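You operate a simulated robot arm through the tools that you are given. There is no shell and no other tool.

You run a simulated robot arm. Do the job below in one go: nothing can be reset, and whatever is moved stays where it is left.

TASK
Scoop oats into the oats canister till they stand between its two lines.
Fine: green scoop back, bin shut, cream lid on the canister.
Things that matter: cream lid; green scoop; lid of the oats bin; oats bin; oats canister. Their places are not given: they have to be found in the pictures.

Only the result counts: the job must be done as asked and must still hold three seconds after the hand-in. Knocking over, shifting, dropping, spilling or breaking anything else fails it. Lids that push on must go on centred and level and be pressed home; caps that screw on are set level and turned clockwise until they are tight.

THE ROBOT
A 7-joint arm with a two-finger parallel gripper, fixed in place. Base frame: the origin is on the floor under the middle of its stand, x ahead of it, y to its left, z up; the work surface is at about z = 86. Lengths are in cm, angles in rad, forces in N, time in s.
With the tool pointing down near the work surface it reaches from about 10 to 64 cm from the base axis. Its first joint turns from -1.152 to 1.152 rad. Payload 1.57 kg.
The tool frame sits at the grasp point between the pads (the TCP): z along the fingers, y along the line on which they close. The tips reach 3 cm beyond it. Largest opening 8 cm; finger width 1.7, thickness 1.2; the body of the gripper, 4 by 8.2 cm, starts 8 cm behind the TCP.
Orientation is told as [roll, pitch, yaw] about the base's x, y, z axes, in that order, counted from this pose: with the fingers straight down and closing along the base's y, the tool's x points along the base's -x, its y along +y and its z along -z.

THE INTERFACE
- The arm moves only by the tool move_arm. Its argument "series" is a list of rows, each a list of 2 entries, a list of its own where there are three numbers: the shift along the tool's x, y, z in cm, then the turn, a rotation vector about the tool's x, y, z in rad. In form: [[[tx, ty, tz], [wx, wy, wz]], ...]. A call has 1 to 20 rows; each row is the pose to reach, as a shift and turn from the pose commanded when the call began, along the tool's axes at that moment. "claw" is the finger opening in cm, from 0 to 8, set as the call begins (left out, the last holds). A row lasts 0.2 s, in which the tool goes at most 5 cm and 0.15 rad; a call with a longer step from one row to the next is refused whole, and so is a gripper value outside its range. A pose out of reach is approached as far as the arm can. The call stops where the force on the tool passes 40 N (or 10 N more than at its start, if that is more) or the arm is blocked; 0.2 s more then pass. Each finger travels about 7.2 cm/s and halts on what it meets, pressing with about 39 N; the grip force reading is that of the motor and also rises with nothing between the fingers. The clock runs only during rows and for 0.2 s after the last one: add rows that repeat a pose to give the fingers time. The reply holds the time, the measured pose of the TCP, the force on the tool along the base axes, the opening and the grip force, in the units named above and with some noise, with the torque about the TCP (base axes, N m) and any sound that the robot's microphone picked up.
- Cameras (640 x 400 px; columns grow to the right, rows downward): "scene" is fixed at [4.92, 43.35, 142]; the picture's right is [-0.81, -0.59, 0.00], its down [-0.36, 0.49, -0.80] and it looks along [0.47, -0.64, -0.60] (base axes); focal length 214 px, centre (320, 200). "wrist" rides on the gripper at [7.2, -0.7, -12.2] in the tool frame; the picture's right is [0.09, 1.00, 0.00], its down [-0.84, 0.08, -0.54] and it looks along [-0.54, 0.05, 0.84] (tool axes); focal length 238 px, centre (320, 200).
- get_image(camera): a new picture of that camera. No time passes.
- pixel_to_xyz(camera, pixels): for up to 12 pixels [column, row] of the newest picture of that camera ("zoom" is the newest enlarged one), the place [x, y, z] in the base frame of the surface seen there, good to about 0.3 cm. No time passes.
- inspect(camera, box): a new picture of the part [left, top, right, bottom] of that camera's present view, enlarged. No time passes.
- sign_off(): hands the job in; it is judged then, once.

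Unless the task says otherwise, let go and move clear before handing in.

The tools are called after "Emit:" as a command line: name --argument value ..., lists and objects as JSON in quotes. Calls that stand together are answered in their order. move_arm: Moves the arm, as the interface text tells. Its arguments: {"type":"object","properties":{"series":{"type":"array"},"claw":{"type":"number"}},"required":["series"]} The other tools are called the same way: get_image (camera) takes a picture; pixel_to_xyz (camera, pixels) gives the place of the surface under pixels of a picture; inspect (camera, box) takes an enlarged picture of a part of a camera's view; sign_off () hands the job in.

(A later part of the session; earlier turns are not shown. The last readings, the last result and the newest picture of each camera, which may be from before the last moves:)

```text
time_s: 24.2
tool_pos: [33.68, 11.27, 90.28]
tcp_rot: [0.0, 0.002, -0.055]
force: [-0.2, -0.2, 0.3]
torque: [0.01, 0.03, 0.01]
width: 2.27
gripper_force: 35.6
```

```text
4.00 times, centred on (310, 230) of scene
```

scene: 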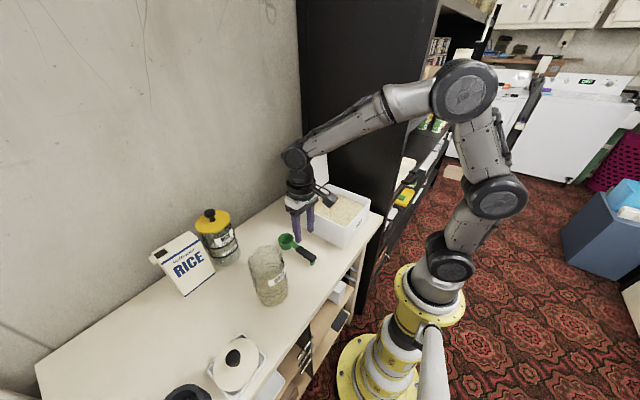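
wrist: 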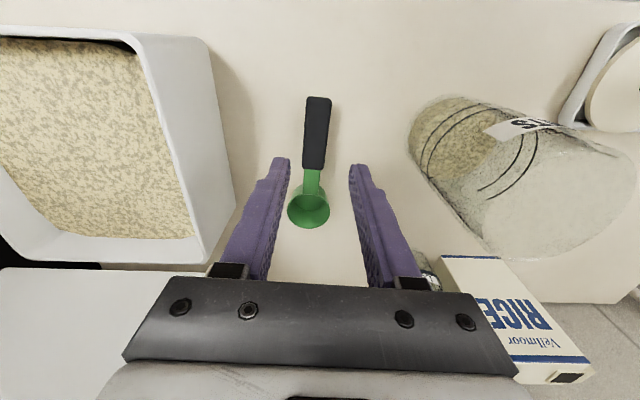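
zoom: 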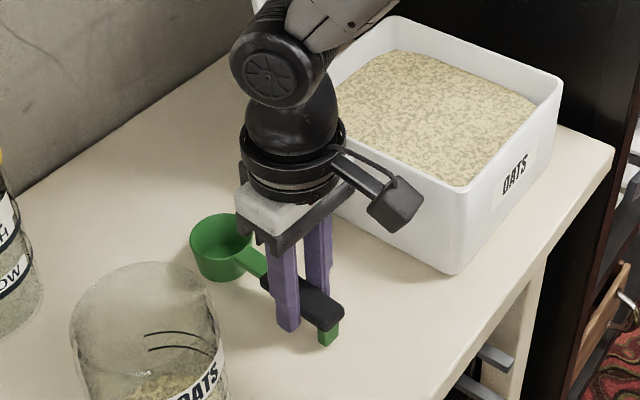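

The scoop is gripped (width 2.27, about 36 N) at TCP (33.7, 11.2, 90.25), yaw -0.054. I'll lift it straight up and check that it hangs level in the hand.

Emit:
move_arm --series '[[[0, 0, -0.8], [0, 0, 0]], [[0, 0, -3], [0, 0, 0]], [[0, 0, -7], [0, 0, 0]], [[0, 0, -11], [0, 0, 0]], [[0, 0, -15], [0, 0, 0]], [[0, 0, -19], [0, 0, 0]], [[0, 0, -21.5], [0, 0, 0]], [[0, 0, -21.5], [0, 0, 0]]]' --claw 0.5

Emit:
get_image --camera "wrist"

Emit:
get_image --camera "scene"

```text
time_s: 26.0
tool_pos: [33.62, 11.27, 111.89]
tcp_rot: [0.0, 0.0, -0.055]
force: [-1.0, 0.1, -0.4]
torque: [0.0, 0.02, 0.0]
width: 2.27
gripper_force: 35.2
```

```text
taken
```

wrist: 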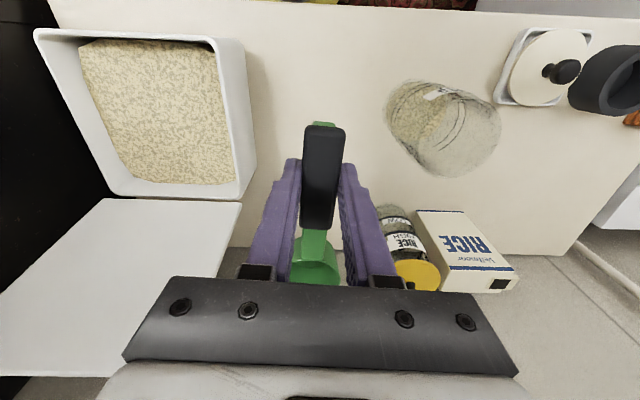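

```text
taken
```

scene: 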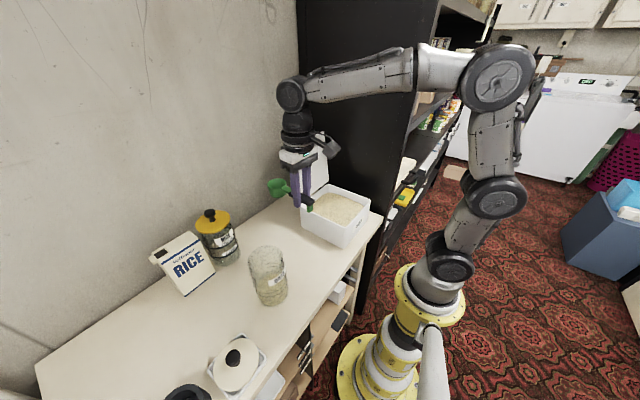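

The scoop is up and held. I'll check that it's level and how the bowl sits relative to the tool.

Emit:
inspect --camera "scene" --box '[255, 150, 335, 230]'

Emit:
pixel_to_xyz --camera "scene" --pixels '[[270, 186], [284, 184], [277, 190], [290, 193], [309, 205], [277, 182], [277, 198], [275, 187]]'

Emit:
pixel_to_xyz --camera "wrist" --pixels '[[324, 135], [322, 215], [316, 240], [312, 270], [295, 270], [338, 270], [316, 262], [330, 128], [305, 215], [335, 215]]'

```text
5.00 times, centred on (295, 190) of scene
```

zoom: 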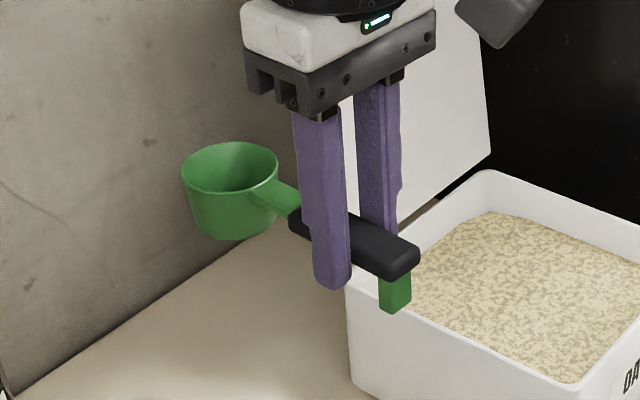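

```text
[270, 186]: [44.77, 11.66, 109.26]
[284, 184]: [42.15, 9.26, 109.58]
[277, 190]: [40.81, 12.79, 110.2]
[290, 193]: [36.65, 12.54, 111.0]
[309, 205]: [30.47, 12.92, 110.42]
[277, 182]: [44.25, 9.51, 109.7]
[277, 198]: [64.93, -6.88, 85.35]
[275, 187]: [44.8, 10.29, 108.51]
```

```text
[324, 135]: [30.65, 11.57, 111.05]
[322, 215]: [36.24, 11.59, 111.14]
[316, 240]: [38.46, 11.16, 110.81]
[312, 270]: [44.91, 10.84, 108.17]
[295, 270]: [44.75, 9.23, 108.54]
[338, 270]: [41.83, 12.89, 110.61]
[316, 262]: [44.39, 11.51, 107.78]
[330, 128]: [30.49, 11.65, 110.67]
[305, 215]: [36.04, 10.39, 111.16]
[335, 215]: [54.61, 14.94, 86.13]
```

The scoop hangs level: handle top at z 111.1, bowl rim about 9 cm ahead and 1.2 cm below the TCP. Now I'll move over the bin, turning so the bowl points to +y, away from the open lid.

Emit:
move_arm --series '[[[-0.1, -1.0, 0], [0, 0, -0.1355]], [[-0.3, -2.2, 0], [0, 0, -0.271]], [[-0.5, -3.6, 0], [0, 0, -0.4065]], [[-0.7, -5.0, 0], [0, 0, -0.542]], [[-0.9, -6.5, 0], [0, 0, -0.6775]], [[-1.1, -8.0, 0], [0, 0, -0.813]], [[-1.3, -10.0, 0], [0, 0, -0.9485]], [[-1.5, -12.0, 0], [0, 0, -1.084]], [[-1.7, -14.0, 0], [0, 0, -1.2195]], [[-2.0, -16.0, 0], [0, 0, -1.355]], [[-2.2, -17.5, 0], [0, 0, -1.4905]], [[-2.4, -19.0, 0], [0, 0, -1.626]], [[-2.4, -19.0, 0], [0, 0, -1.626]]]' --claw 0.5

Emit:
get_image --camera "wrist"

Emit:
get_image --camera "scene"

```text
time_s: 28.8
tool_pos: [35.12, -8.01, 111.74]
tcp_rot: [0.0, 0.0, 1.574]
force: [-0.2, -0.2, -0.5]
torque: [-0.02, -0.02, 0.01]
width: 2.3
gripper_force: 35.8
```

```text
taken
```

wrist: 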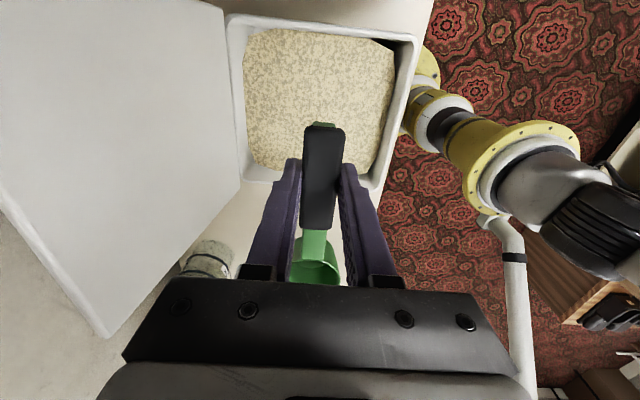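

```text
taken
```

scene: 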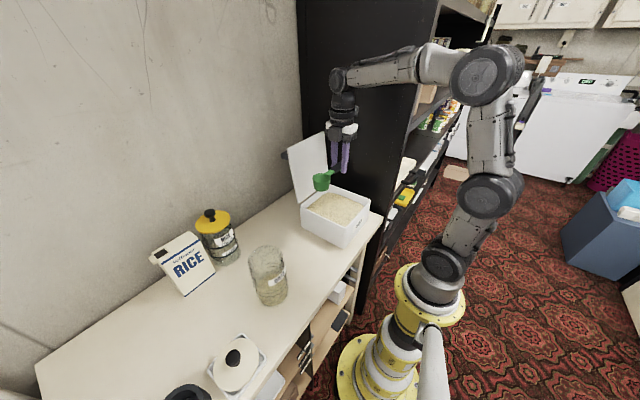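

I'm above the bin with the bowl pointing to +y. I'll pitch the bowl down 0.9 rad and move to the start point, still just above the oats.

Emit:
move_arm --series '[[[0.7, 0, 0.5], [0, 0.1125, 0]], [[1.4, 0, 1.2], [0, 0.225, 0]], [[2.1, 0, 2.0], [0, 0.3375, 0]], [[2.8, 0, 2.9], [0, 0.45, 0]], [[3.5, 0, 3.8], [0, 0.5625, 0]], [[4.2, 0, 4.7], [0, 0.675, 0]], [[4.9, 0, 5.6], [0, 0.7875, 0]], [[5.6, 0, 6.45], [0, 0.9, 0]], [[5.6, 0, 6.45], [0, 0.9, 0]]]' --claw 0.5

Emit:
get_image --camera "wrist"

Emit:
inspect --camera "scene" --box '[260, 90, 420, 260]'

```text
time_s: 30.8
tool_pos: [35.09, -13.49, 105.32]
tcp_rot: [0.002, 0.905, 1.573]
force: [0.3, 0.3, -0.2]
torque: [-0.03, -0.02, 0.01]
width: 2.28
gripper_force: 35.4
```

```text
taken
```

wrist: 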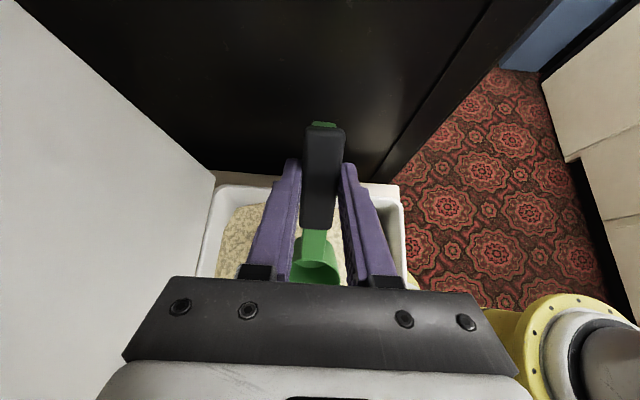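

```text
2.35 times, centred on (340, 175) of scene
```

zoom: 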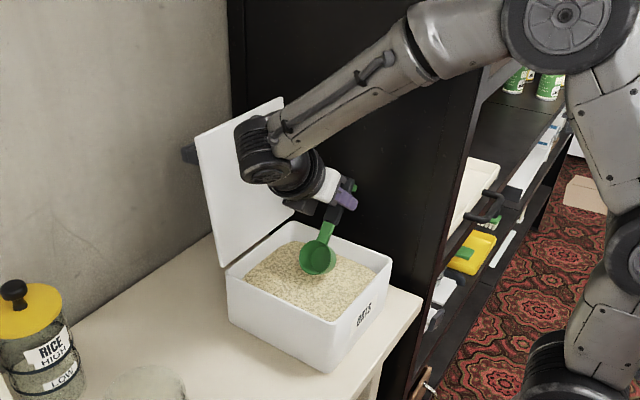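

The bowl is poised above the oats. I'll plunge, sweep about 5 cm toward +y and lift out while partly levelling, keeping the handle's foot above the rim.

Emit:
move_arm --series '[[[-2.27, 0, 1.8], [0, 0, 0]], [[-3.4, 0, 2.7], [0, 0, 0]], [[-4.47, 0, 3.54], [0, 0, 0]], [[-4.83, 0, 3.34], [0, -0.02, 0]], [[-5.2, 0, 3.15], [0, -0.04, 0]], [[-5.49, 0, 2.87], [0, -0.06, 0]], [[-5.79, 0, 2.59], [0, -0.08, 0]], [[-6.05, 0, 2.34], [0, -0.1, 0]], [[-6.31, 0, 2.1], [0, -0.12, 0]], [[-6.55, 0, 1.92], [0, -0.15, 0]], [[-6.79, 0, 1.74], [0, -0.18, 0]], [[-6.82, 0, 1.65], [0, -0.23, 0]], [[-6.82, 0, 1.57], [0, -0.28, 0]], [[-6.58, 0, 1.61], [0, -0.34, 0]], [[-6.3, 0, 1.65], [0, -0.4, 0]], [[-5.78, 0, 1.61], [0, -0.46, 0]], [[-5.23, 0, 1.56], [0, -0.52, 0]], [[-4.7, 0, 1.46], [0, -0.585, 0]], [[-4.19, 0, 1.37], [0, -0.65, 0]]]' --claw 0.5

Emit:
get_image --camera "wrist"

Emit:
inspect --camera "scene" --box '[280, 140, 400, 260]'

```text
time_s: 34.8
tool_pos: [35.08, -11.87, 101.21]
tcp_rot: [0.002, 0.25, 1.572]
force: [-1.1, -0.2, -0.3]
torque: [-0.03, -0.04, 0.02]
width: 2.28
gripper_force: 35.3
```

```text
taken
```

wrist: 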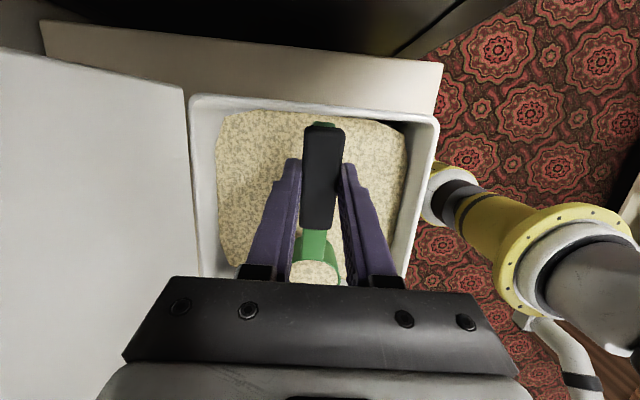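

```text
3.33 times, centred on (340, 200) of scene
```

zoom: 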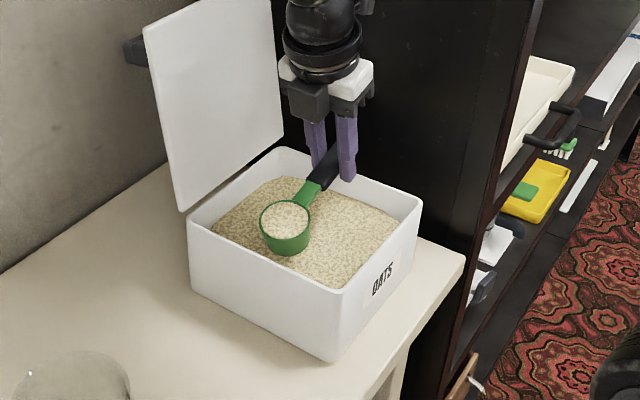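

The bowl came up full of oats, held cleanly over the bin. I'll level it while rising and check the heap.

Emit:
move_arm --series '[[[0.35, 0, -0.6], [0, -0.065, 0]], [[0.7, 0, -1.25], [0, -0.13, 0]], [[1.0, 0, -1.9], [0, -0.19, 0]], [[1.26, 0, -2.6], [0, -0.25, 0]], [[1.26, 0, -2.6], [0, -0.25, 0]]]' --claw 0.5

Emit:
inspect --camera "wrist" --box '[200, 100, 440, 300]'

Emit:
inspect --camera "scene" --box '[290, 160, 370, 240]'

```text
time_s: 36.0
tool_pos: [35.03, -12.53, 104.05]
tcp_rot: [-0.001, -0.002, 1.571]
force: [0.6, 0.9, -0.2]
torque: [-0.03, 0.02, -0.01]
width: 2.26
gripper_force: 35.0
```

```text
2.00 times, centred on (320, 200) of wrist
```

zoom: 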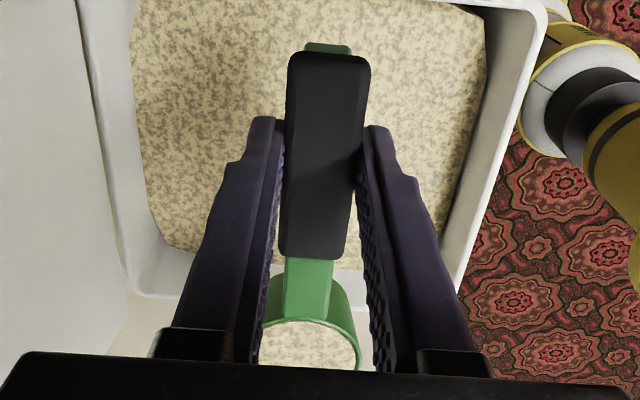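

```text
5.00 times, centred on (330, 200) of scene
```

zoom: 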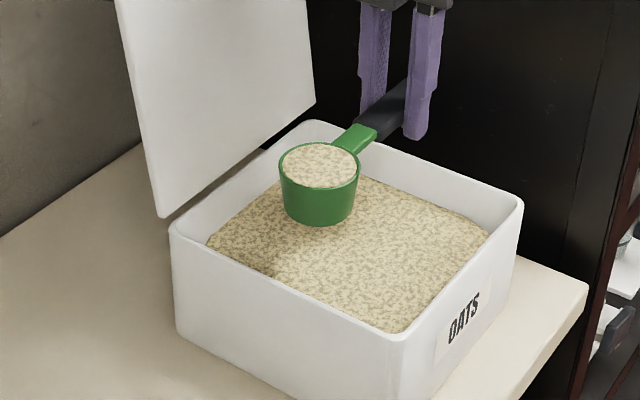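

The bowl is exactly level-full and steady. I'll raise it and carry it smoothly, kept level, to above the canister, bowl centre at about (33.5, 25.2).

Emit:
move_arm --series '[[[0, 0, -0.8], [0, 0, 0]], [[0, 0, -2.4], [0, 0, 0]], [[0, 0, -4.2], [0, 0, 0]], [[-0.6, -0.03, -5.0], [0, 0, -0.007]], [[-1.8, -0.1, -5.0], [0, 0, -0.021]], [[-3.6, -0.2, -5.0], [0, 0, -0.043]], [[-5.82, -0.32, -5.0], [0, 0, -0.069]], [[-8.04, -0.44, -5.0], [0, 0, -0.095]], [[-10.26, -0.56, -5.0], [0, 0, -0.122]], [[-12.48, -0.68, -5.0], [0, 0, -0.148]], [[-14.7, -0.8, -5.0], [0, 0, -0.175]], [[-16.92, -0.92, -5.0], [0, 0, -0.201]], [[-19.14, -1.04, -5.0], [0, 0, -0.227]], [[-21.36, -1.16, -5.0], [0, 0, -0.254]], [[-23.58, -1.28, -5.0], [0, 0, -0.28]], [[-25.8, -1.4, -5.0], [0, 0, -0.306]], [[-27.6, -1.5, -5.0], [0, 0, -0.328]], [[-28.8, -1.57, -5.0], [0, 0, -0.342]], [[-29.4, -1.6, -5.0], [0, 0, -0.349]], [[-29.4, -1.6, -5.0], [0, 0, -0.349]]]' --claw 0.5

Emit:
get_image --camera "wrist"

Emit:
get_image --camera "scene"

```text
time_s: 40.2
tool_pos: [36.65, 16.92, 108.96]
tcp_rot: [-0.001, 0.0, 1.922]
force: [1.2, 1.8, -0.3]
torque: [-0.03, -0.01, 0.0]
width: 2.27
gripper_force: 35.7
```

```text
taken
```

wrist: 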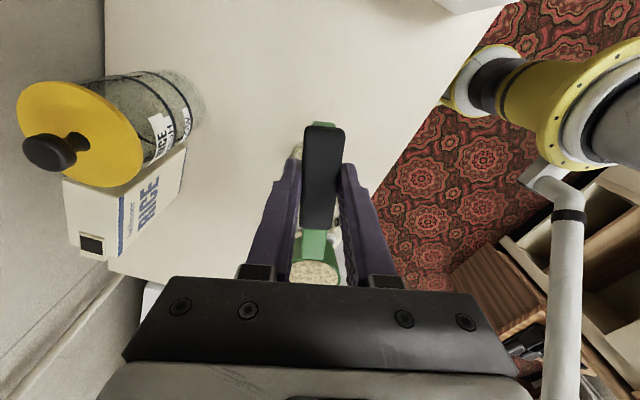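

```text
taken
```

scene: 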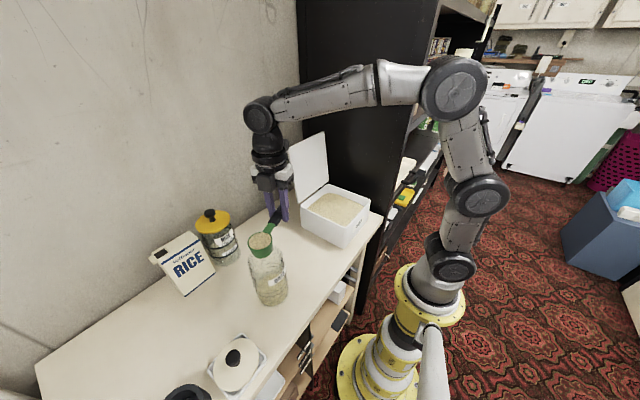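

The full scoop is above the canister at scene (260, 243). I'll look closely at how the bowl lines up with the mouth.

Emit:
inspect --camera "scene" --box '[225, 205, 325, 315]'

Emit:
pixel_to_xyz --camera "scene" --pixels '[[260, 242], [248, 243], [272, 240], [260, 234], [260, 250], [260, 256], [276, 215], [268, 228]]'

```text
3.64 times, centred on (275, 260) of scene
```

zoom: 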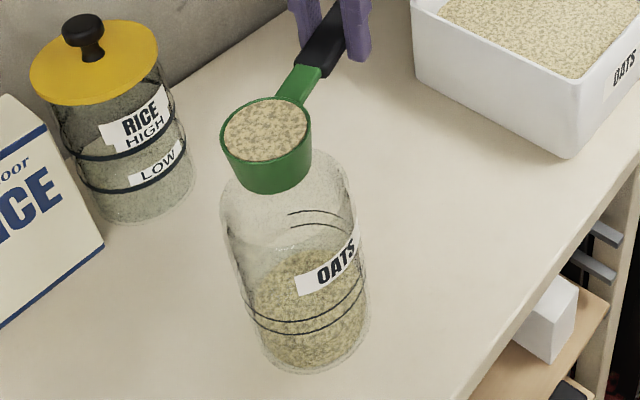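

```text
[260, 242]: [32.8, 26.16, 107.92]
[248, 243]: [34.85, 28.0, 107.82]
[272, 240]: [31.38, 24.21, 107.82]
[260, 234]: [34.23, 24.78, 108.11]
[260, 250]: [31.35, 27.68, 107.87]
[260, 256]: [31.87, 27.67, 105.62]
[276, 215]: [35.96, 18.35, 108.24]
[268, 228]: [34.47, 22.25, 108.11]
```

The bowl centre is near (33.3, 26.1), about 0.6 cm from the canister centre. I'll shift 1 cm outward and roll the scoop 90° about its handle so the oats fall into the mouth, lowering as it turns.

Emit:
move_arm --series '[[[0, -0.5, 0], [0, 0, 0]], [[0, -1.0, 0], [0, 0, 0]], [[0, -0.844, 0.267], [0.13, 0, 0]], [[0, -0.692, 0.553], [0.26, 0, 0]], [[0, -0.544, 0.86], [0.39, 0, 0]], [[0, -0.404, 1.186], [0.52, 0, 0]], [[0, -0.274, 1.528], [0.65, 0, 0]], [[0, -0.156, 1.887], [0.78, 0, 0]], [[0, -0.053, 2.261], [0.91, 0, 0]], [[0, 0.035, 2.646], [1.04, 0, 0]], [[0, 0.105, 3.042], [1.17, 0, 0]], [[0, 0.156, 3.446], [1.3, 0, 0]], [[0, 0.188, 3.855], [1.43, 0, 0]], [[0, 0.2, 4.3], [1.57, 0, 0]], [[0, 0.2, 4.3], [1.57, 0, 0]], [[0, 0.2, 4.3], [1.57, 0, 0]]]' --claw 0.5

Emit:
get_image --camera "wrist"

Emit:
inspect --camera "scene" --box '[210, 205, 330, 315]'

Emit:
get_image --camera "scene"

```text
time_s: 43.6
tool_pos: [36.27, 17.04, 104.74]
tcp_rot: [-1.569, 0.0, 1.914]
force: [0.6, 0.1, 0.1]
torque: [-0.04, -0.02, 0.01]
width: 2.25
gripper_force: 35.5
out of reach, approached as far as the arm can: row 12, 14, 15, 16
```

```text
taken
```

wrist: 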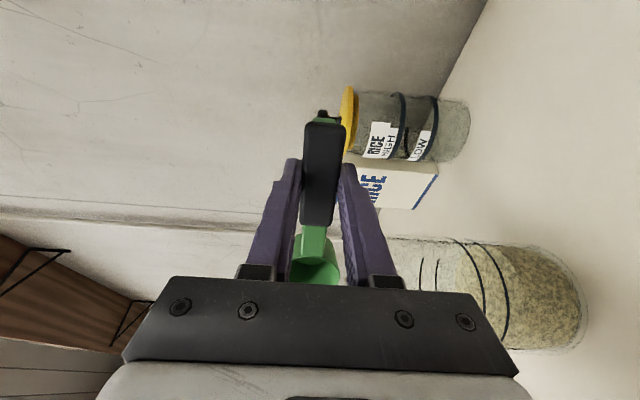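

```text
3.64 times, centred on (270, 260) of scene
```

zoom: 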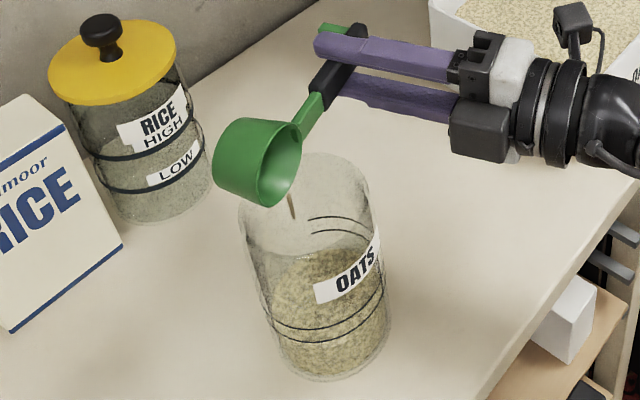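

```text
taken
```

scene: 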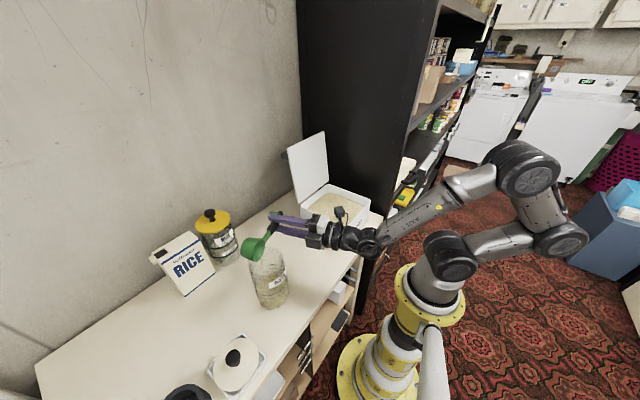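

The scoop is tipped and the bowl looks empty, with a last trickle visible at zoom (290, 205) falling inside the canister. I'll wait a moment and check the bowl and level.

Emit:
move_arm --series '[[[0, 0, 0], [0, 0, 0]], [[0, 0, 0], [0, 0, 0]], [[0, 0, 0], [0, 0, 0]]]' --claw 0.5

Emit:
inspect --camera "scene" --box '[230, 225, 310, 315]'

Emit:
inspect --camera "wrist" --box '[380, 220, 620, 370]'

Emit:
pixel_to_xyz --camera "wrist" --pixels '[[540, 300], [520, 300], [500, 300], [480, 270], [495, 260], [560, 290]]'

```text
time_s: 44.4
tool_pos: [36.29, 17.09, 104.79]
tcp_rot: [-1.57, 0.0, 1.916]
force: [-0.8, -1.3, -0.6]
torque: [-0.04, -0.01, 0.01]
width: 2.27
gripper_force: 35.3
```

```text
4.44 times, centred on (270, 270) of scene
```

zoom: 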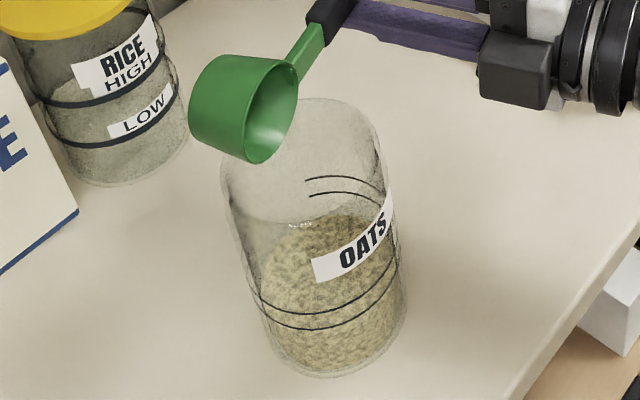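

```text
2.67 times, centred on (500, 295) of wrist
```

zoom: 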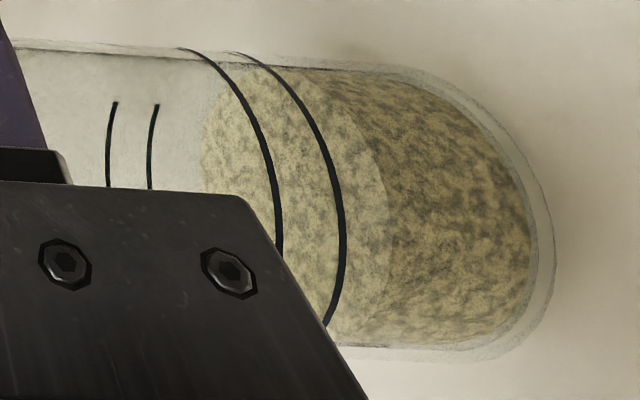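

```text
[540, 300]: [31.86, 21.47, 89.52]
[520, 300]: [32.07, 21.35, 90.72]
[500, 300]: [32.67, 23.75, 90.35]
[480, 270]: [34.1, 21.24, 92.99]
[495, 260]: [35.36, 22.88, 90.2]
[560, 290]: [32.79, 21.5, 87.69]
```

The bowl is empty and the oats rose to z≈90.3, about 0.9 cm per scoop. I'll pin down both line heights and the surface more precisely before the next scoop.

Emit:
inspect --camera "wrist" --box '[430, 230, 600, 350]'

Emit:
pixel_to_xyz --camera "wrist" --pixels '[[482, 280], [479, 265], [470, 248], [507, 280], [503, 270], [492, 252], [484, 290], [508, 295], [511, 280], [515, 275], [510, 262], [505, 310]]'

Emit:
pixel_to_xyz --camera "scene" --pixels '[[272, 280], [275, 285], [268, 283], [272, 276], [268, 290], [278, 282], [262, 285], [270, 296], [270, 299], [272, 298], [268, 295], [274, 295]]'

```text
3.33 times, centred on (515, 290) of wrist
```

zoom: 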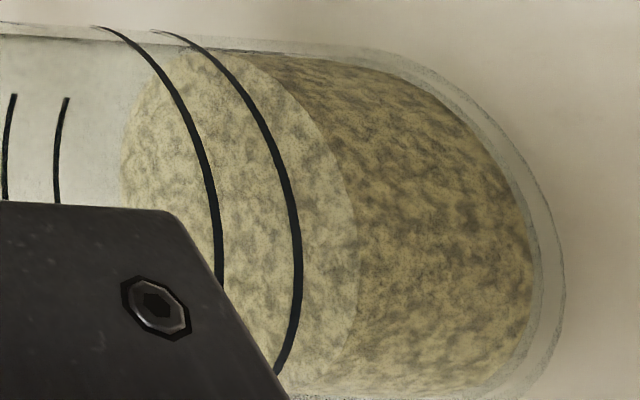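

```text
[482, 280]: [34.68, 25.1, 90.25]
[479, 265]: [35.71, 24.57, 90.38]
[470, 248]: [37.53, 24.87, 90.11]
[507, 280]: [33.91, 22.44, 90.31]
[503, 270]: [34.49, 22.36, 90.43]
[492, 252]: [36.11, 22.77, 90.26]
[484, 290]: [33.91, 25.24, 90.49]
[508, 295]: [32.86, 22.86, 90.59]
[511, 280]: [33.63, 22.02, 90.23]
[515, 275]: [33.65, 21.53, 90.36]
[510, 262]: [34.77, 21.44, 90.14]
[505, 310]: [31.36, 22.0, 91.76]
```

```text
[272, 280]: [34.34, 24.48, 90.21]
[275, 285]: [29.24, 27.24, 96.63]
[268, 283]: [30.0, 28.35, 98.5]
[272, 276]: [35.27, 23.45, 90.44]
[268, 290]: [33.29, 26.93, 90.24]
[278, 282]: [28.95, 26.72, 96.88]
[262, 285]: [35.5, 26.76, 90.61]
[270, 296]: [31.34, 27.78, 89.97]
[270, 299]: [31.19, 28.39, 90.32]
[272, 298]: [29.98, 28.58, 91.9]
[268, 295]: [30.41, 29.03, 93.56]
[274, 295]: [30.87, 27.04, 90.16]
```

The surface is at z≈90.33, the lines are at about 91.85 and 93.2, and each scoop adds about 0.93 cm, so I need about two more. I'll roll the scoop back to level while rising.

Emit:
move_arm --series '[[[0, -0.445, 0.012], [-0.14, 0, 0]], [[0, -0.854, 0.044], [-0.27, 0, 0]], [[0, -1.258, 0.095], [-0.4, 0, 0]], [[0, -1.654, 0.165], [-0.53, 0, 0]], [[0, -2.039, 0.253], [-0.66, 0, 0]], [[0, -2.413, 0.356], [-0.79, 0, 0]], [[0, -2.772, 0.474], [-0.92, 0, 0]], [[0, -3.114, 0.604], [-1.05, 0, 0]], [[0, -3.44, 0.744], [-1.18, 0, 0]], [[0, -3.747, 0.892], [-1.31, 0, 0]], [[0, -4.033, 1.044], [-1.44, 0, 0]], [[0, -4.3, 1.2], [-1.57, 0, 0]], [[0, -4.3, 1.2], [-1.57, 0, 0]]]' --claw 0.5

Emit:
get_image --camera "scene"

Emit:
inspect --camera "scene" --box '[225, 205, 325, 315]'

```text
time_s: 47.2
tool_pos: [37.47, 17.47, 108.99]
tcp_rot: [0.001, 0.0, 1.92]
force: [0.1, 0.5, -0.4]
torque: [0.01, -0.01, -0.01]
width: 2.26
gripper_force: 34.8
out of reach, approached as far as the arm can: row 6, 7
```

```text
taken
```

scene: 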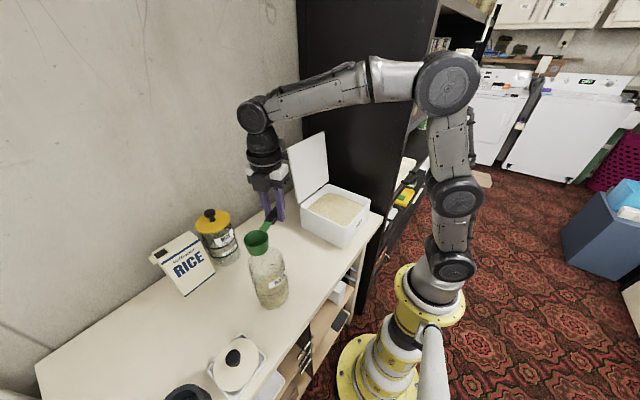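

```text
3.64 times, centred on (275, 260) of scene
```

zoom: 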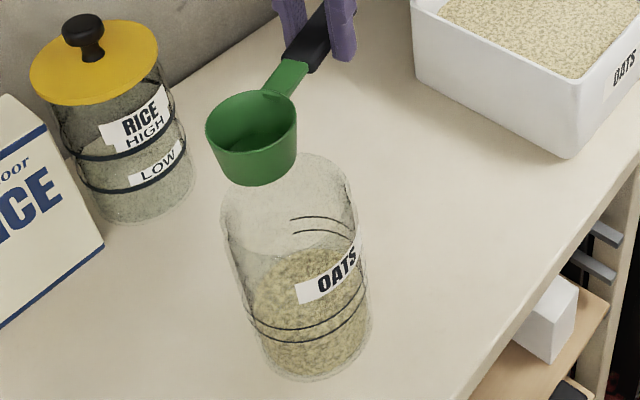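

The canister area is clean and the empty scoop is level. I'm heading back over the bin for scoop two.

Emit:
move_arm --series '[[[1.5, 0.7, -0.5], [0, 0, 0.03]], [[4.0, 1.9, -1.0], [0, 0, 0.07]], [[7.0, 3.3, -1.6], [0, 0, 0.115]], [[10.0, 4.73, -2.2], [0, 0, 0.16]], [[13.0, 6.15, -2.7], [0, 0, 0.205]], [[16.0, 7.57, -2.7], [0, 0, 0.25]], [[19.0, 9.0, -2.7], [0, 0, 0.29]], [[21.5, 10.17, -2.7], [0, 0, 0.325]], [[23.12, 10.94, -2.7], [0, 0, 0.349]], [[23.12, 10.94, -2.7], [0, 0, 0.349]]]' --claw 0.5

```text
time_s: 49.4
tool_pos: [35.12, -7.89, 111.72]
tcp_rot: [0.001, 0.0, 1.571]
force: [-1.3, 0.2, -0.2]
torque: [-0.05, 0.01, 0.01]
width: 2.26
gripper_force: 35.3
```

The arm is back over the bin, level at (35.1, -7.9, 111.7). I'll pitch the bowl down again to the plunge start.

Emit:
move_arm --series '[[[0.7, 0, 0.5], [0, 0.1125, 0]], [[1.4, 0, 1.2], [0, 0.225, 0]], [[2.1, 0, 2.0], [0, 0.3375, 0]], [[2.8, 0, 2.9], [0, 0.45, 0]], [[3.5, 0, 3.8], [0, 0.5625, 0]], [[4.2, 0, 4.7], [0, 0.675, 0]], [[4.9, 0, 5.6], [0, 0.7875, 0]], [[5.6, 0, 6.45], [0, 0.9, 0]], [[5.6, 0, 6.45], [0, 0.9, 0]]]' --claw 0.5

Emit:
inspect --camera "scene" --box '[280, 140, 400, 260]'

Emit:
pixel_to_xyz --camera "scene" --pixels '[[350, 210], [330, 205], [320, 205], [340, 220], [325, 212], [345, 198]]'

```text
time_s: 51.4
tool_pos: [35.14, -13.47, 105.23]
tcp_rot: [-0.001, 0.902, 1.572]
force: [-1.0, 1.1, 0.0]
torque: [0.0, 0.01, 0.03]
width: 2.24
gripper_force: 35.1
```

```text
3.33 times, centred on (340, 200) of scene
```

zoom: 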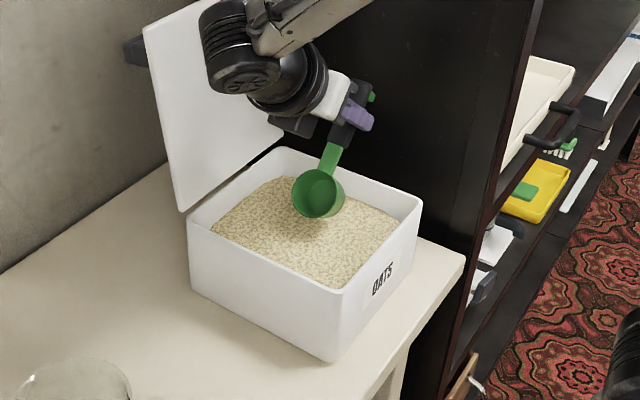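

```text
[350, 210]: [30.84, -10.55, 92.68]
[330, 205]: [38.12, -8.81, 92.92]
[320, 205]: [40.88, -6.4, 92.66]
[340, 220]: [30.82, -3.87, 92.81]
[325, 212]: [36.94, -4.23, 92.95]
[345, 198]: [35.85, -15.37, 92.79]
```

The bin surface is flat at z≈92.8, just 0.3 cm lower than before. I'll repeat the same scooping sweep slightly deeper.

Emit:
move_arm --series '[[[-2.27, 0, 1.8], [0, 0, 0]], [[-3.5, 0, 2.75], [0, 0, 0]], [[-4.63, 0, 3.66], [0, 0, 0]], [[-4.99, 0, 3.46], [0, -0.02, 0]], [[-5.36, 0, 3.27], [0, -0.04, 0]], [[-5.65, 0, 2.99], [0, -0.06, 0]], [[-5.95, 0, 2.71], [0, -0.08, 0]], [[-6.21, 0, 2.46], [0, -0.1, 0]], [[-6.47, 0, 2.22], [0, -0.12, 0]], [[-6.7, 0, 2.03], [0, -0.15, 0]], [[-6.9, 0, 1.82], [0, -0.18, 0]], [[-6.88, 0, 1.7], [0, -0.23, 0]], [[-6.84, 0, 1.58], [0, -0.28, 0]], [[-6.58, 0, 1.61], [0, -0.34, 0]], [[-6.3, 0, 1.65], [0, -0.4, 0]], [[-5.78, 0, 1.61], [0, -0.46, 0]], [[-5.23, 0, 1.56], [0, -0.52, 0]], [[-4.7, 0, 1.46], [0, -0.585, 0]], [[-4.19, 0, 1.37], [0, -0.65, 0]]]' --claw 0.5

Emit:
inspect --camera "scene" --box '[280, 140, 400, 260]'

```text
time_s: 55.4
tool_pos: [35.0, -12.11, 101.2]
tcp_rot: [0.001, 0.25, 1.572]
force: [0.0, 0.2, -0.5]
torque: [-0.06, 0.02, 0.01]
width: 2.28
gripper_force: 35.5
```

```text
3.33 times, centred on (340, 200) of scene
```

zoom: 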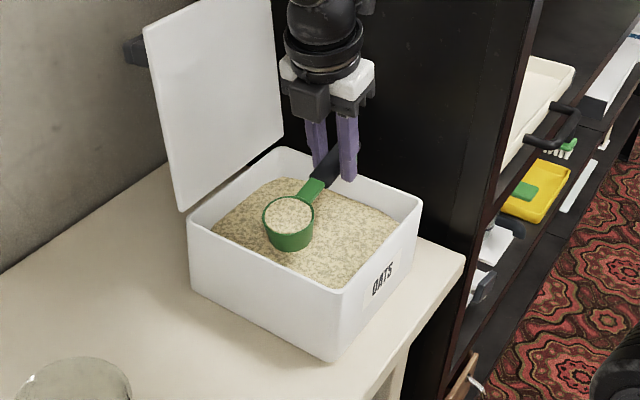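

Full again. I'll level it while rising, as before.

Emit:
move_arm --series '[[[0.35, 0, -0.6], [0, -0.065, 0]], [[0.7, 0, -1.25], [0, -0.13, 0]], [[1.0, 0, -1.9], [0, -0.19, 0]], [[1.26, 0, -2.6], [0, -0.25, 0]], [[1.26, 0, -2.6], [0, -0.25, 0]]]' --claw 0.5

Emit:
inspect --camera "scene" --box '[290, 160, 370, 240]'

```text
time_s: 56.6
tool_pos: [35.04, -12.58, 104.24]
tcp_rot: [0.0, 0.0, 1.573]
force: [0.0, -0.2, 0.1]
torque: [0.01, -0.01, -0.02]
width: 2.28
gripper_force: 35.4
```

```text
5.00 times, centred on (330, 200) of scene
```

zoom: 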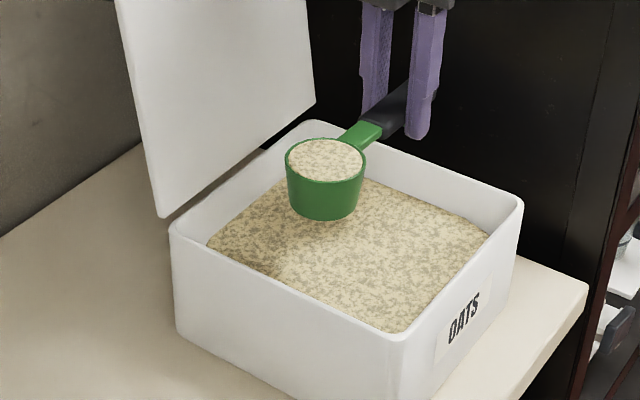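

The bowl is level and full at (35.0, -12.6, 104.2). I'll carry it along the same smooth path to the canister.

Emit:
move_arm --series '[[[0, 0, -0.8], [0, 0, 0]], [[0, 0, -2.4], [0, 0, 0]], [[0, 0, -4.0], [0, 0, 0]], [[-0.6, -0.03, -4.8], [0, 0, -0.007]], [[-1.8, -0.1, -4.8], [0, 0, -0.021]], [[-3.6, -0.2, -4.8], [0, 0, -0.043]], [[-5.82, -0.32, -4.8], [0, 0, -0.069]], [[-8.04, -0.44, -4.8], [0, 0, -0.095]], [[-10.26, -0.56, -4.8], [0, 0, -0.122]], [[-12.48, -0.68, -4.8], [0, 0, -0.148]], [[-14.7, -0.8, -4.8], [0, 0, -0.175]], [[-16.92, -0.92, -4.8], [0, 0, -0.201]], [[-19.14, -1.04, -4.8], [0, 0, -0.227]], [[-21.36, -1.16, -4.8], [0, 0, -0.254]], [[-23.58, -1.28, -4.8], [0, 0, -0.28]], [[-25.8, -1.4, -4.8], [0, 0, -0.306]], [[-27.6, -1.5, -4.8], [0, 0, -0.328]], [[-28.8, -1.57, -4.8], [0, 0, -0.342]], [[-29.4, -1.6, -4.8], [0, 0, -0.349]], [[-29.4, -1.6, -4.8], [0, 0, -0.349]]]' --claw 0.5

Emit:
inspect --camera "scene" --box '[225, 205, 325, 315]'

```text
time_s: 60.8
tool_pos: [36.61, 16.84, 108.8]
tcp_rot: [0.0, 0.0, 1.92]
force: [0.5, 0.6, 0.0]
torque: [-0.01, -0.02, 0.02]
width: 2.25
gripper_force: 35.7
```

```text
3.64 times, centred on (275, 260) of scene
```

zoom: 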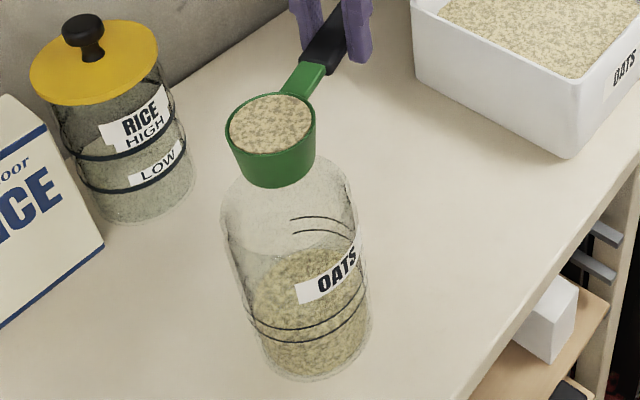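

The load arrived full and sits over the mouth as it did last time. I'll tip it with the same roll.

Emit:
move_arm --series '[[[0, -0.5, 0], [0, 0, 0]], [[0, -1.0, 0], [0, 0, 0]], [[0, -0.844, 0.267], [0.13, 0, 0]], [[0, -0.692, 0.553], [0.26, 0, 0]], [[0, -0.544, 0.86], [0.39, 0, 0]], [[0, -0.404, 1.186], [0.52, 0, 0]], [[0, -0.274, 1.528], [0.65, 0, 0]], [[0, -0.156, 1.887], [0.78, 0, 0]], [[0, -0.053, 2.261], [0.91, 0, 0]], [[0, 0.035, 2.646], [1.04, 0, 0]], [[0, 0.105, 3.042], [1.17, 0, 0]], [[0, 0.156, 3.446], [1.3, 0, 0]], [[0, 0.188, 3.855], [1.43, 0, 0]], [[0, 0.2, 4.3], [1.57, 0, 0]], [[0, 0.2, 4.3], [1.57, 0, 0]], [[0, 0.2, 4.3], [1.57, 0, 0]], [[0, 0.2, 4.3], [1.57, 0, 0]], [[0, 0.2, 4.3], [1.57, 0, 0]]]' --claw 0.5

Emit:
inspect --camera "scene" --box '[230, 225, 310, 315]'

Emit:
inspect --camera "wrist" --box '[430, 230, 600, 350]'

Emit:
pixel_to_xyz --camera "wrist" --pixels '[[482, 280], [479, 265], [470, 248], [507, 280], [503, 270], [492, 252], [484, 290], [508, 295], [475, 262], [487, 275], [495, 285], [490, 270]]'

```text
time_s: 64.6
tool_pos: [36.12, 17.12, 104.56]
tcp_rot: [-1.569, -0.001, 1.916]
force: [0.0, -0.2, 0.2]
torque: [-0.03, 0.01, -0.02]
width: 2.26
gripper_force: 35.4
out of reach, approached as far as the arm can: row 12, 14, 15, 16, 17, 18
```

```text
4.44 times, centred on (270, 270) of scene
```

zoom: 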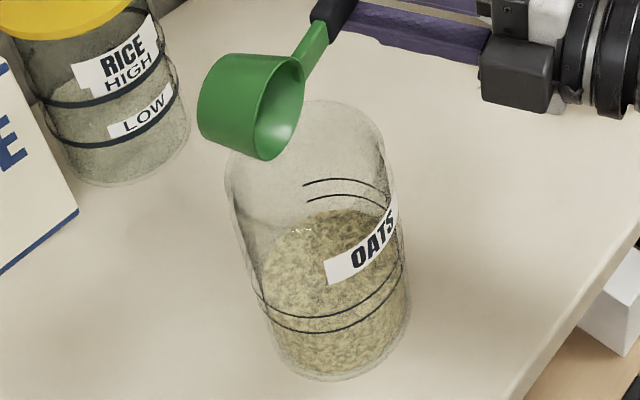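

```text
3.33 times, centred on (515, 290) of wrist
```

zoom: 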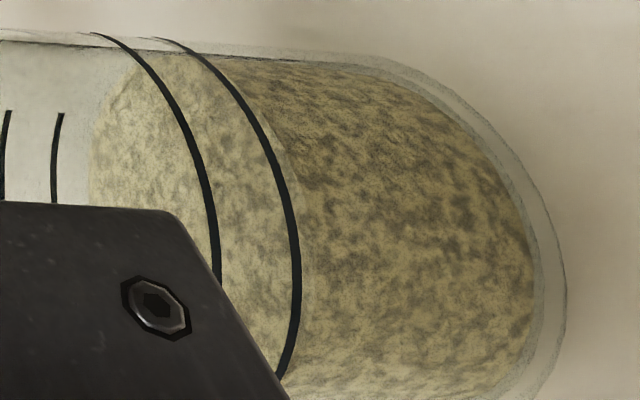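

```text
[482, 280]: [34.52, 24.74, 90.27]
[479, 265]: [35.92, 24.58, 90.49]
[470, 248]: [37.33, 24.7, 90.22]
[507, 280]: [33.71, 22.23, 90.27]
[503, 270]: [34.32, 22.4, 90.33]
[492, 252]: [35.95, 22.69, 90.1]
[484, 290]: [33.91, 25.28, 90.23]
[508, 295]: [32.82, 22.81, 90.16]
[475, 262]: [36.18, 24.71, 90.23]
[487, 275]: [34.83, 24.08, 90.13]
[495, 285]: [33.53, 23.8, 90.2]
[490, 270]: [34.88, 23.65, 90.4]
```

The bowl is empty again, and in the wrist zoom the oats now reach about the lower line. The canister's label looks shifted by 1–3 px from before, so the bowl may have grazed it. I'll take fresh pictures and measure.

Emit:
get_image --camera "wrist"

Emit:
get_image --camera "scene"

Emit:
pixel_to_xyz --camera "wrist" --pixels '[[482, 280], [479, 265], [470, 248], [507, 280], [503, 270], [492, 252], [484, 290], [500, 275], [475, 262], [487, 275], [495, 285], [490, 270]]'

Emit:
pixel_to_xyz --camera "scene" --pixels '[[272, 280], [275, 276], [268, 283], [272, 276], [268, 290], [280, 276], [262, 285], [265, 278], [270, 290], [262, 262], [285, 245], [250, 275]]'

```text
taken
```

wrist: 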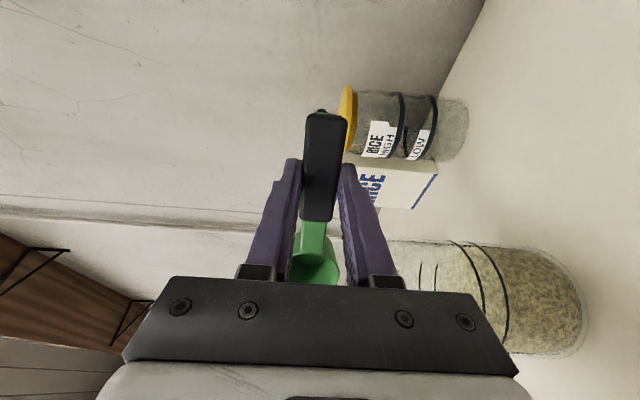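

```text
taken
```

scene: 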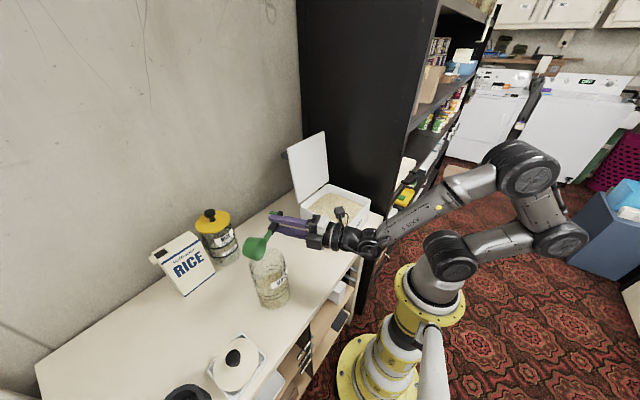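

```text
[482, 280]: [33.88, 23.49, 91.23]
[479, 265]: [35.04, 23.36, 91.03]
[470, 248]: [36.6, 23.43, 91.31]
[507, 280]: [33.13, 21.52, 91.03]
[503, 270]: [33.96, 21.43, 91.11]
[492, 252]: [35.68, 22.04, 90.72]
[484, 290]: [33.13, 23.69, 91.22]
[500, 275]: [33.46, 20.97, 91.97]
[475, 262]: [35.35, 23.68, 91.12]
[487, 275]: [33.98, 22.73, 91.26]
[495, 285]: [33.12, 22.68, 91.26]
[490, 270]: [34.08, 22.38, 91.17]
```

```text
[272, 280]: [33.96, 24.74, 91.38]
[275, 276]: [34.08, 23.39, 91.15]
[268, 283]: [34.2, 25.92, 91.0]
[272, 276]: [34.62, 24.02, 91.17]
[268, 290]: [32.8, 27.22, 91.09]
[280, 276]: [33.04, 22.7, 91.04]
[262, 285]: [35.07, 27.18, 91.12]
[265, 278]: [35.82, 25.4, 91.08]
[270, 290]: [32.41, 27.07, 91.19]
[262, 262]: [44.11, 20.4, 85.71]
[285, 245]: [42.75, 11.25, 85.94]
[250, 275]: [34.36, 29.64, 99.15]
```

The oats now stand at z≈91.15. One more full scoop should give about 92.0, and about half a scoop more would centre it between the lines. The canister did move roughly 0.25 cm, so from here I'll lift first and keep the bowl higher when tipping.

Emit:
move_arm --series '[[[0, -0.8, 0], [0, 0, 0]], [[0, -1.6, 0], [0, 0, 0]], [[0, -1.95, 0.012], [-0.14, 0, 0]], [[0, -2.3, 0.044], [-0.27, 0, 0]], [[0, -2.6, 0.095], [-0.4, 0, 0]], [[0, -2.95, 0.165], [-0.53, 0, 0]], [[0, -3.2, 0.253], [-0.66, 0, 0]], [[0, -3.5, 0.356], [-0.79, 0, 0]], [[0, -3.75, 0.474], [-0.92, 0, 0]], [[0, -3.95, 0.604], [-1.05, 0, 0]], [[0, -4.15, 0.744], [-1.18, 0, 0]], [[0, -4.3, 0.892], [-1.31, 0, 0]], [[0, -4.4, 1.044], [-1.44, 0, 0]], [[0, -4.5, 1.2], [-1.57, 0, 0]], [[0, -4.5, 1.2], [-1.57, 0, 0]]]' --claw 0.5

Emit:
get_image --camera "scene"

Emit:
inspect --camera "scene" --box '[225, 205, 325, 315]'

```text
time_s: 67.8
tool_pos: [37.31, 17.56, 109.05]
tcp_rot: [0.002, -0.002, 1.92]
force: [0.1, -1.1, -0.6]
torque: [0.0, -0.01, -0.02]
width: 2.31
gripper_force: 35.4
out of reach, approached as far as the arm can: row 8, 9
```

```text
taken
```

scene: 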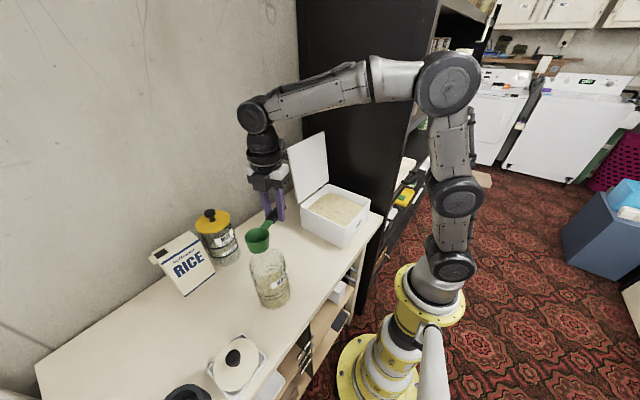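

```text
3.64 times, centred on (275, 260) of scene
```

zoom: 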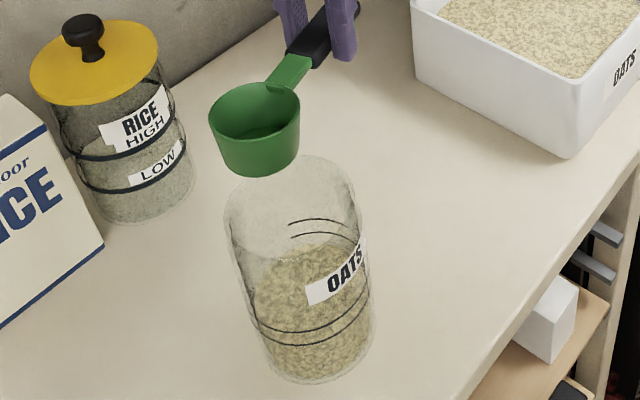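

There is no spillage around the canister, which shifted only slightly and still stands upright. I'm returning to the bin for scoop three.

Emit:
move_arm --series '[[[1.5, 0.7, -0.5], [0, 0, 0.03]], [[4.0, 1.9, -1.0], [0, 0, 0.07]], [[7.0, 3.3, -1.6], [0, 0, 0.115]], [[10.0, 4.7, -2.2], [0, 0, 0.16]], [[13.0, 6.1, -2.65], [0, 0, 0.205]], [[16.0, 7.5, -2.65], [0, 0, 0.25]], [[19.0, 8.9, -2.65], [0, 0, 0.29]], [[21.5, 10.0, -2.65], [0, 0, 0.325]], [[23.2, 10.8, -2.65], [0, 0, 0.349]], [[23.2, 10.8, -2.65], [0, 0, 0.349]]]' --claw 0.5

```text
time_s: 70.0
tool_pos: [35.16, -8.14, 111.77]
tcp_rot: [-0.001, 0.0, 1.57]
force: [0.2, -0.3, -0.6]
torque: [-0.01, -0.03, -0.03]
width: 2.28
gripper_force: 35.0
```

The arm is over the bin again at (35.2, -8.1, 111.8). I'll pitch down to the plunge start.

Emit:
move_arm --series '[[[0.7, 0, 0.5], [0, 0.1125, 0]], [[1.4, 0, 1.2], [0, 0.225, 0]], [[2.1, 0, 2.0], [0, 0.3375, 0]], [[2.8, 0, 2.9], [0, 0.45, 0]], [[3.5, 0, 3.8], [0, 0.5625, 0]], [[4.2, 0, 4.7], [0, 0.675, 0]], [[4.9, 0, 5.6], [0, 0.7875, 0]], [[5.5, 0, 6.5], [0, 0.9, 0]], [[5.5, 0, 6.5], [0, 0.9, 0]]]' --claw 0.5

Emit:
get_image --camera "scene"

Emit:
pixel_to_xyz --camera "scene" --pixels '[[350, 210], [325, 208], [320, 205], [340, 220], [325, 212], [345, 198]]'

```text
time_s: 72.0
tool_pos: [35.11, -13.45, 105.24]
tcp_rot: [0.001, 0.902, 1.573]
force: [0.4, -0.3, -0.9]
torque: [0.01, -0.04, 0.0]
width: 2.29
gripper_force: 35.1
```

```text
taken
```

scene: 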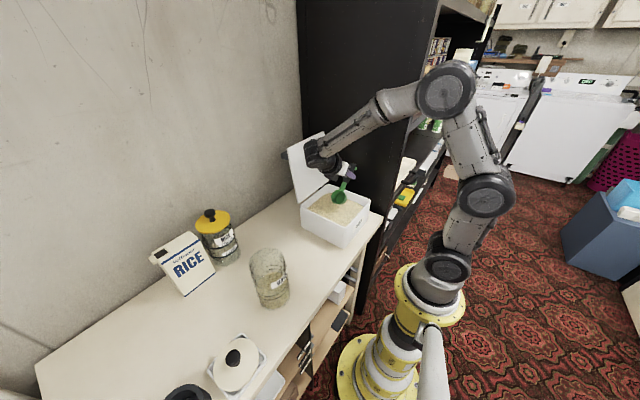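

```text
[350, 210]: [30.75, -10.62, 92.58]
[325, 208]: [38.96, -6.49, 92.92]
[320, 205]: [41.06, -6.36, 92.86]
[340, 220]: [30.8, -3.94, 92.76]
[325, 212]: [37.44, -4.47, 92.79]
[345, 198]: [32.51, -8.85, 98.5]
```

The bin surface is about 92.75. I'll run the same sweep again.

Emit:
move_arm --series '[[[-2.27, 0, 1.8], [0, 0, 0]], [[-3.5, 0, 2.75], [0, 0, 0]], [[-4.67, 0, 3.68], [0, 0, 0]], [[-5.03, 0, 3.48], [0, -0.02, 0]], [[-5.4, 0, 3.29], [0, -0.04, 0]], [[-5.69, 0, 3.01], [0, -0.06, 0]], [[-5.99, 0, 2.73], [0, -0.08, 0]], [[-6.25, 0, 2.48], [0, -0.1, 0]], [[-6.5, 0, 2.24], [0, -0.12, 0]], [[-6.72, 0, 2.04], [0, -0.15, 0]], [[-6.91, 0, 1.83], [0, -0.18, 0]], [[-6.89, 0, 1.7], [0, -0.23, 0]], [[-6.84, 0, 1.58], [0, -0.28, 0]], [[-6.58, 0, 1.61], [0, -0.34, 0]], [[-6.3, 0, 1.65], [0, -0.4, 0]], [[-5.78, 0, 1.61], [0, -0.46, 0]], [[-5.23, 0, 1.56], [0, -0.52, 0]], [[-4.7, 0, 1.46], [0, -0.585, 0]], [[-4.19, 0, 1.37], [0, -0.65, 0]]]' --claw 0.5

Emit:
inspect --camera "scene" --box '[280, 140, 400, 260]'

```text
time_s: 76.0
tool_pos: [35.01, -11.94, 101.2]
tcp_rot: [0.003, 0.249, 1.572]
force: [0.4, -0.8, -0.2]
torque: [-0.01, 0.01, -0.05]
width: 2.28
gripper_force: 35.5
```

```text
3.33 times, centred on (340, 200) of scene
```

zoom: 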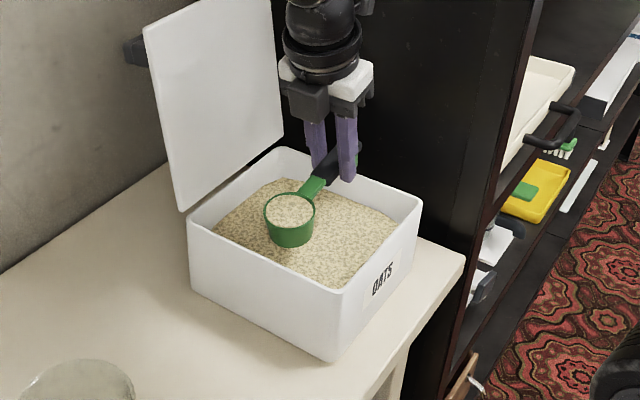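

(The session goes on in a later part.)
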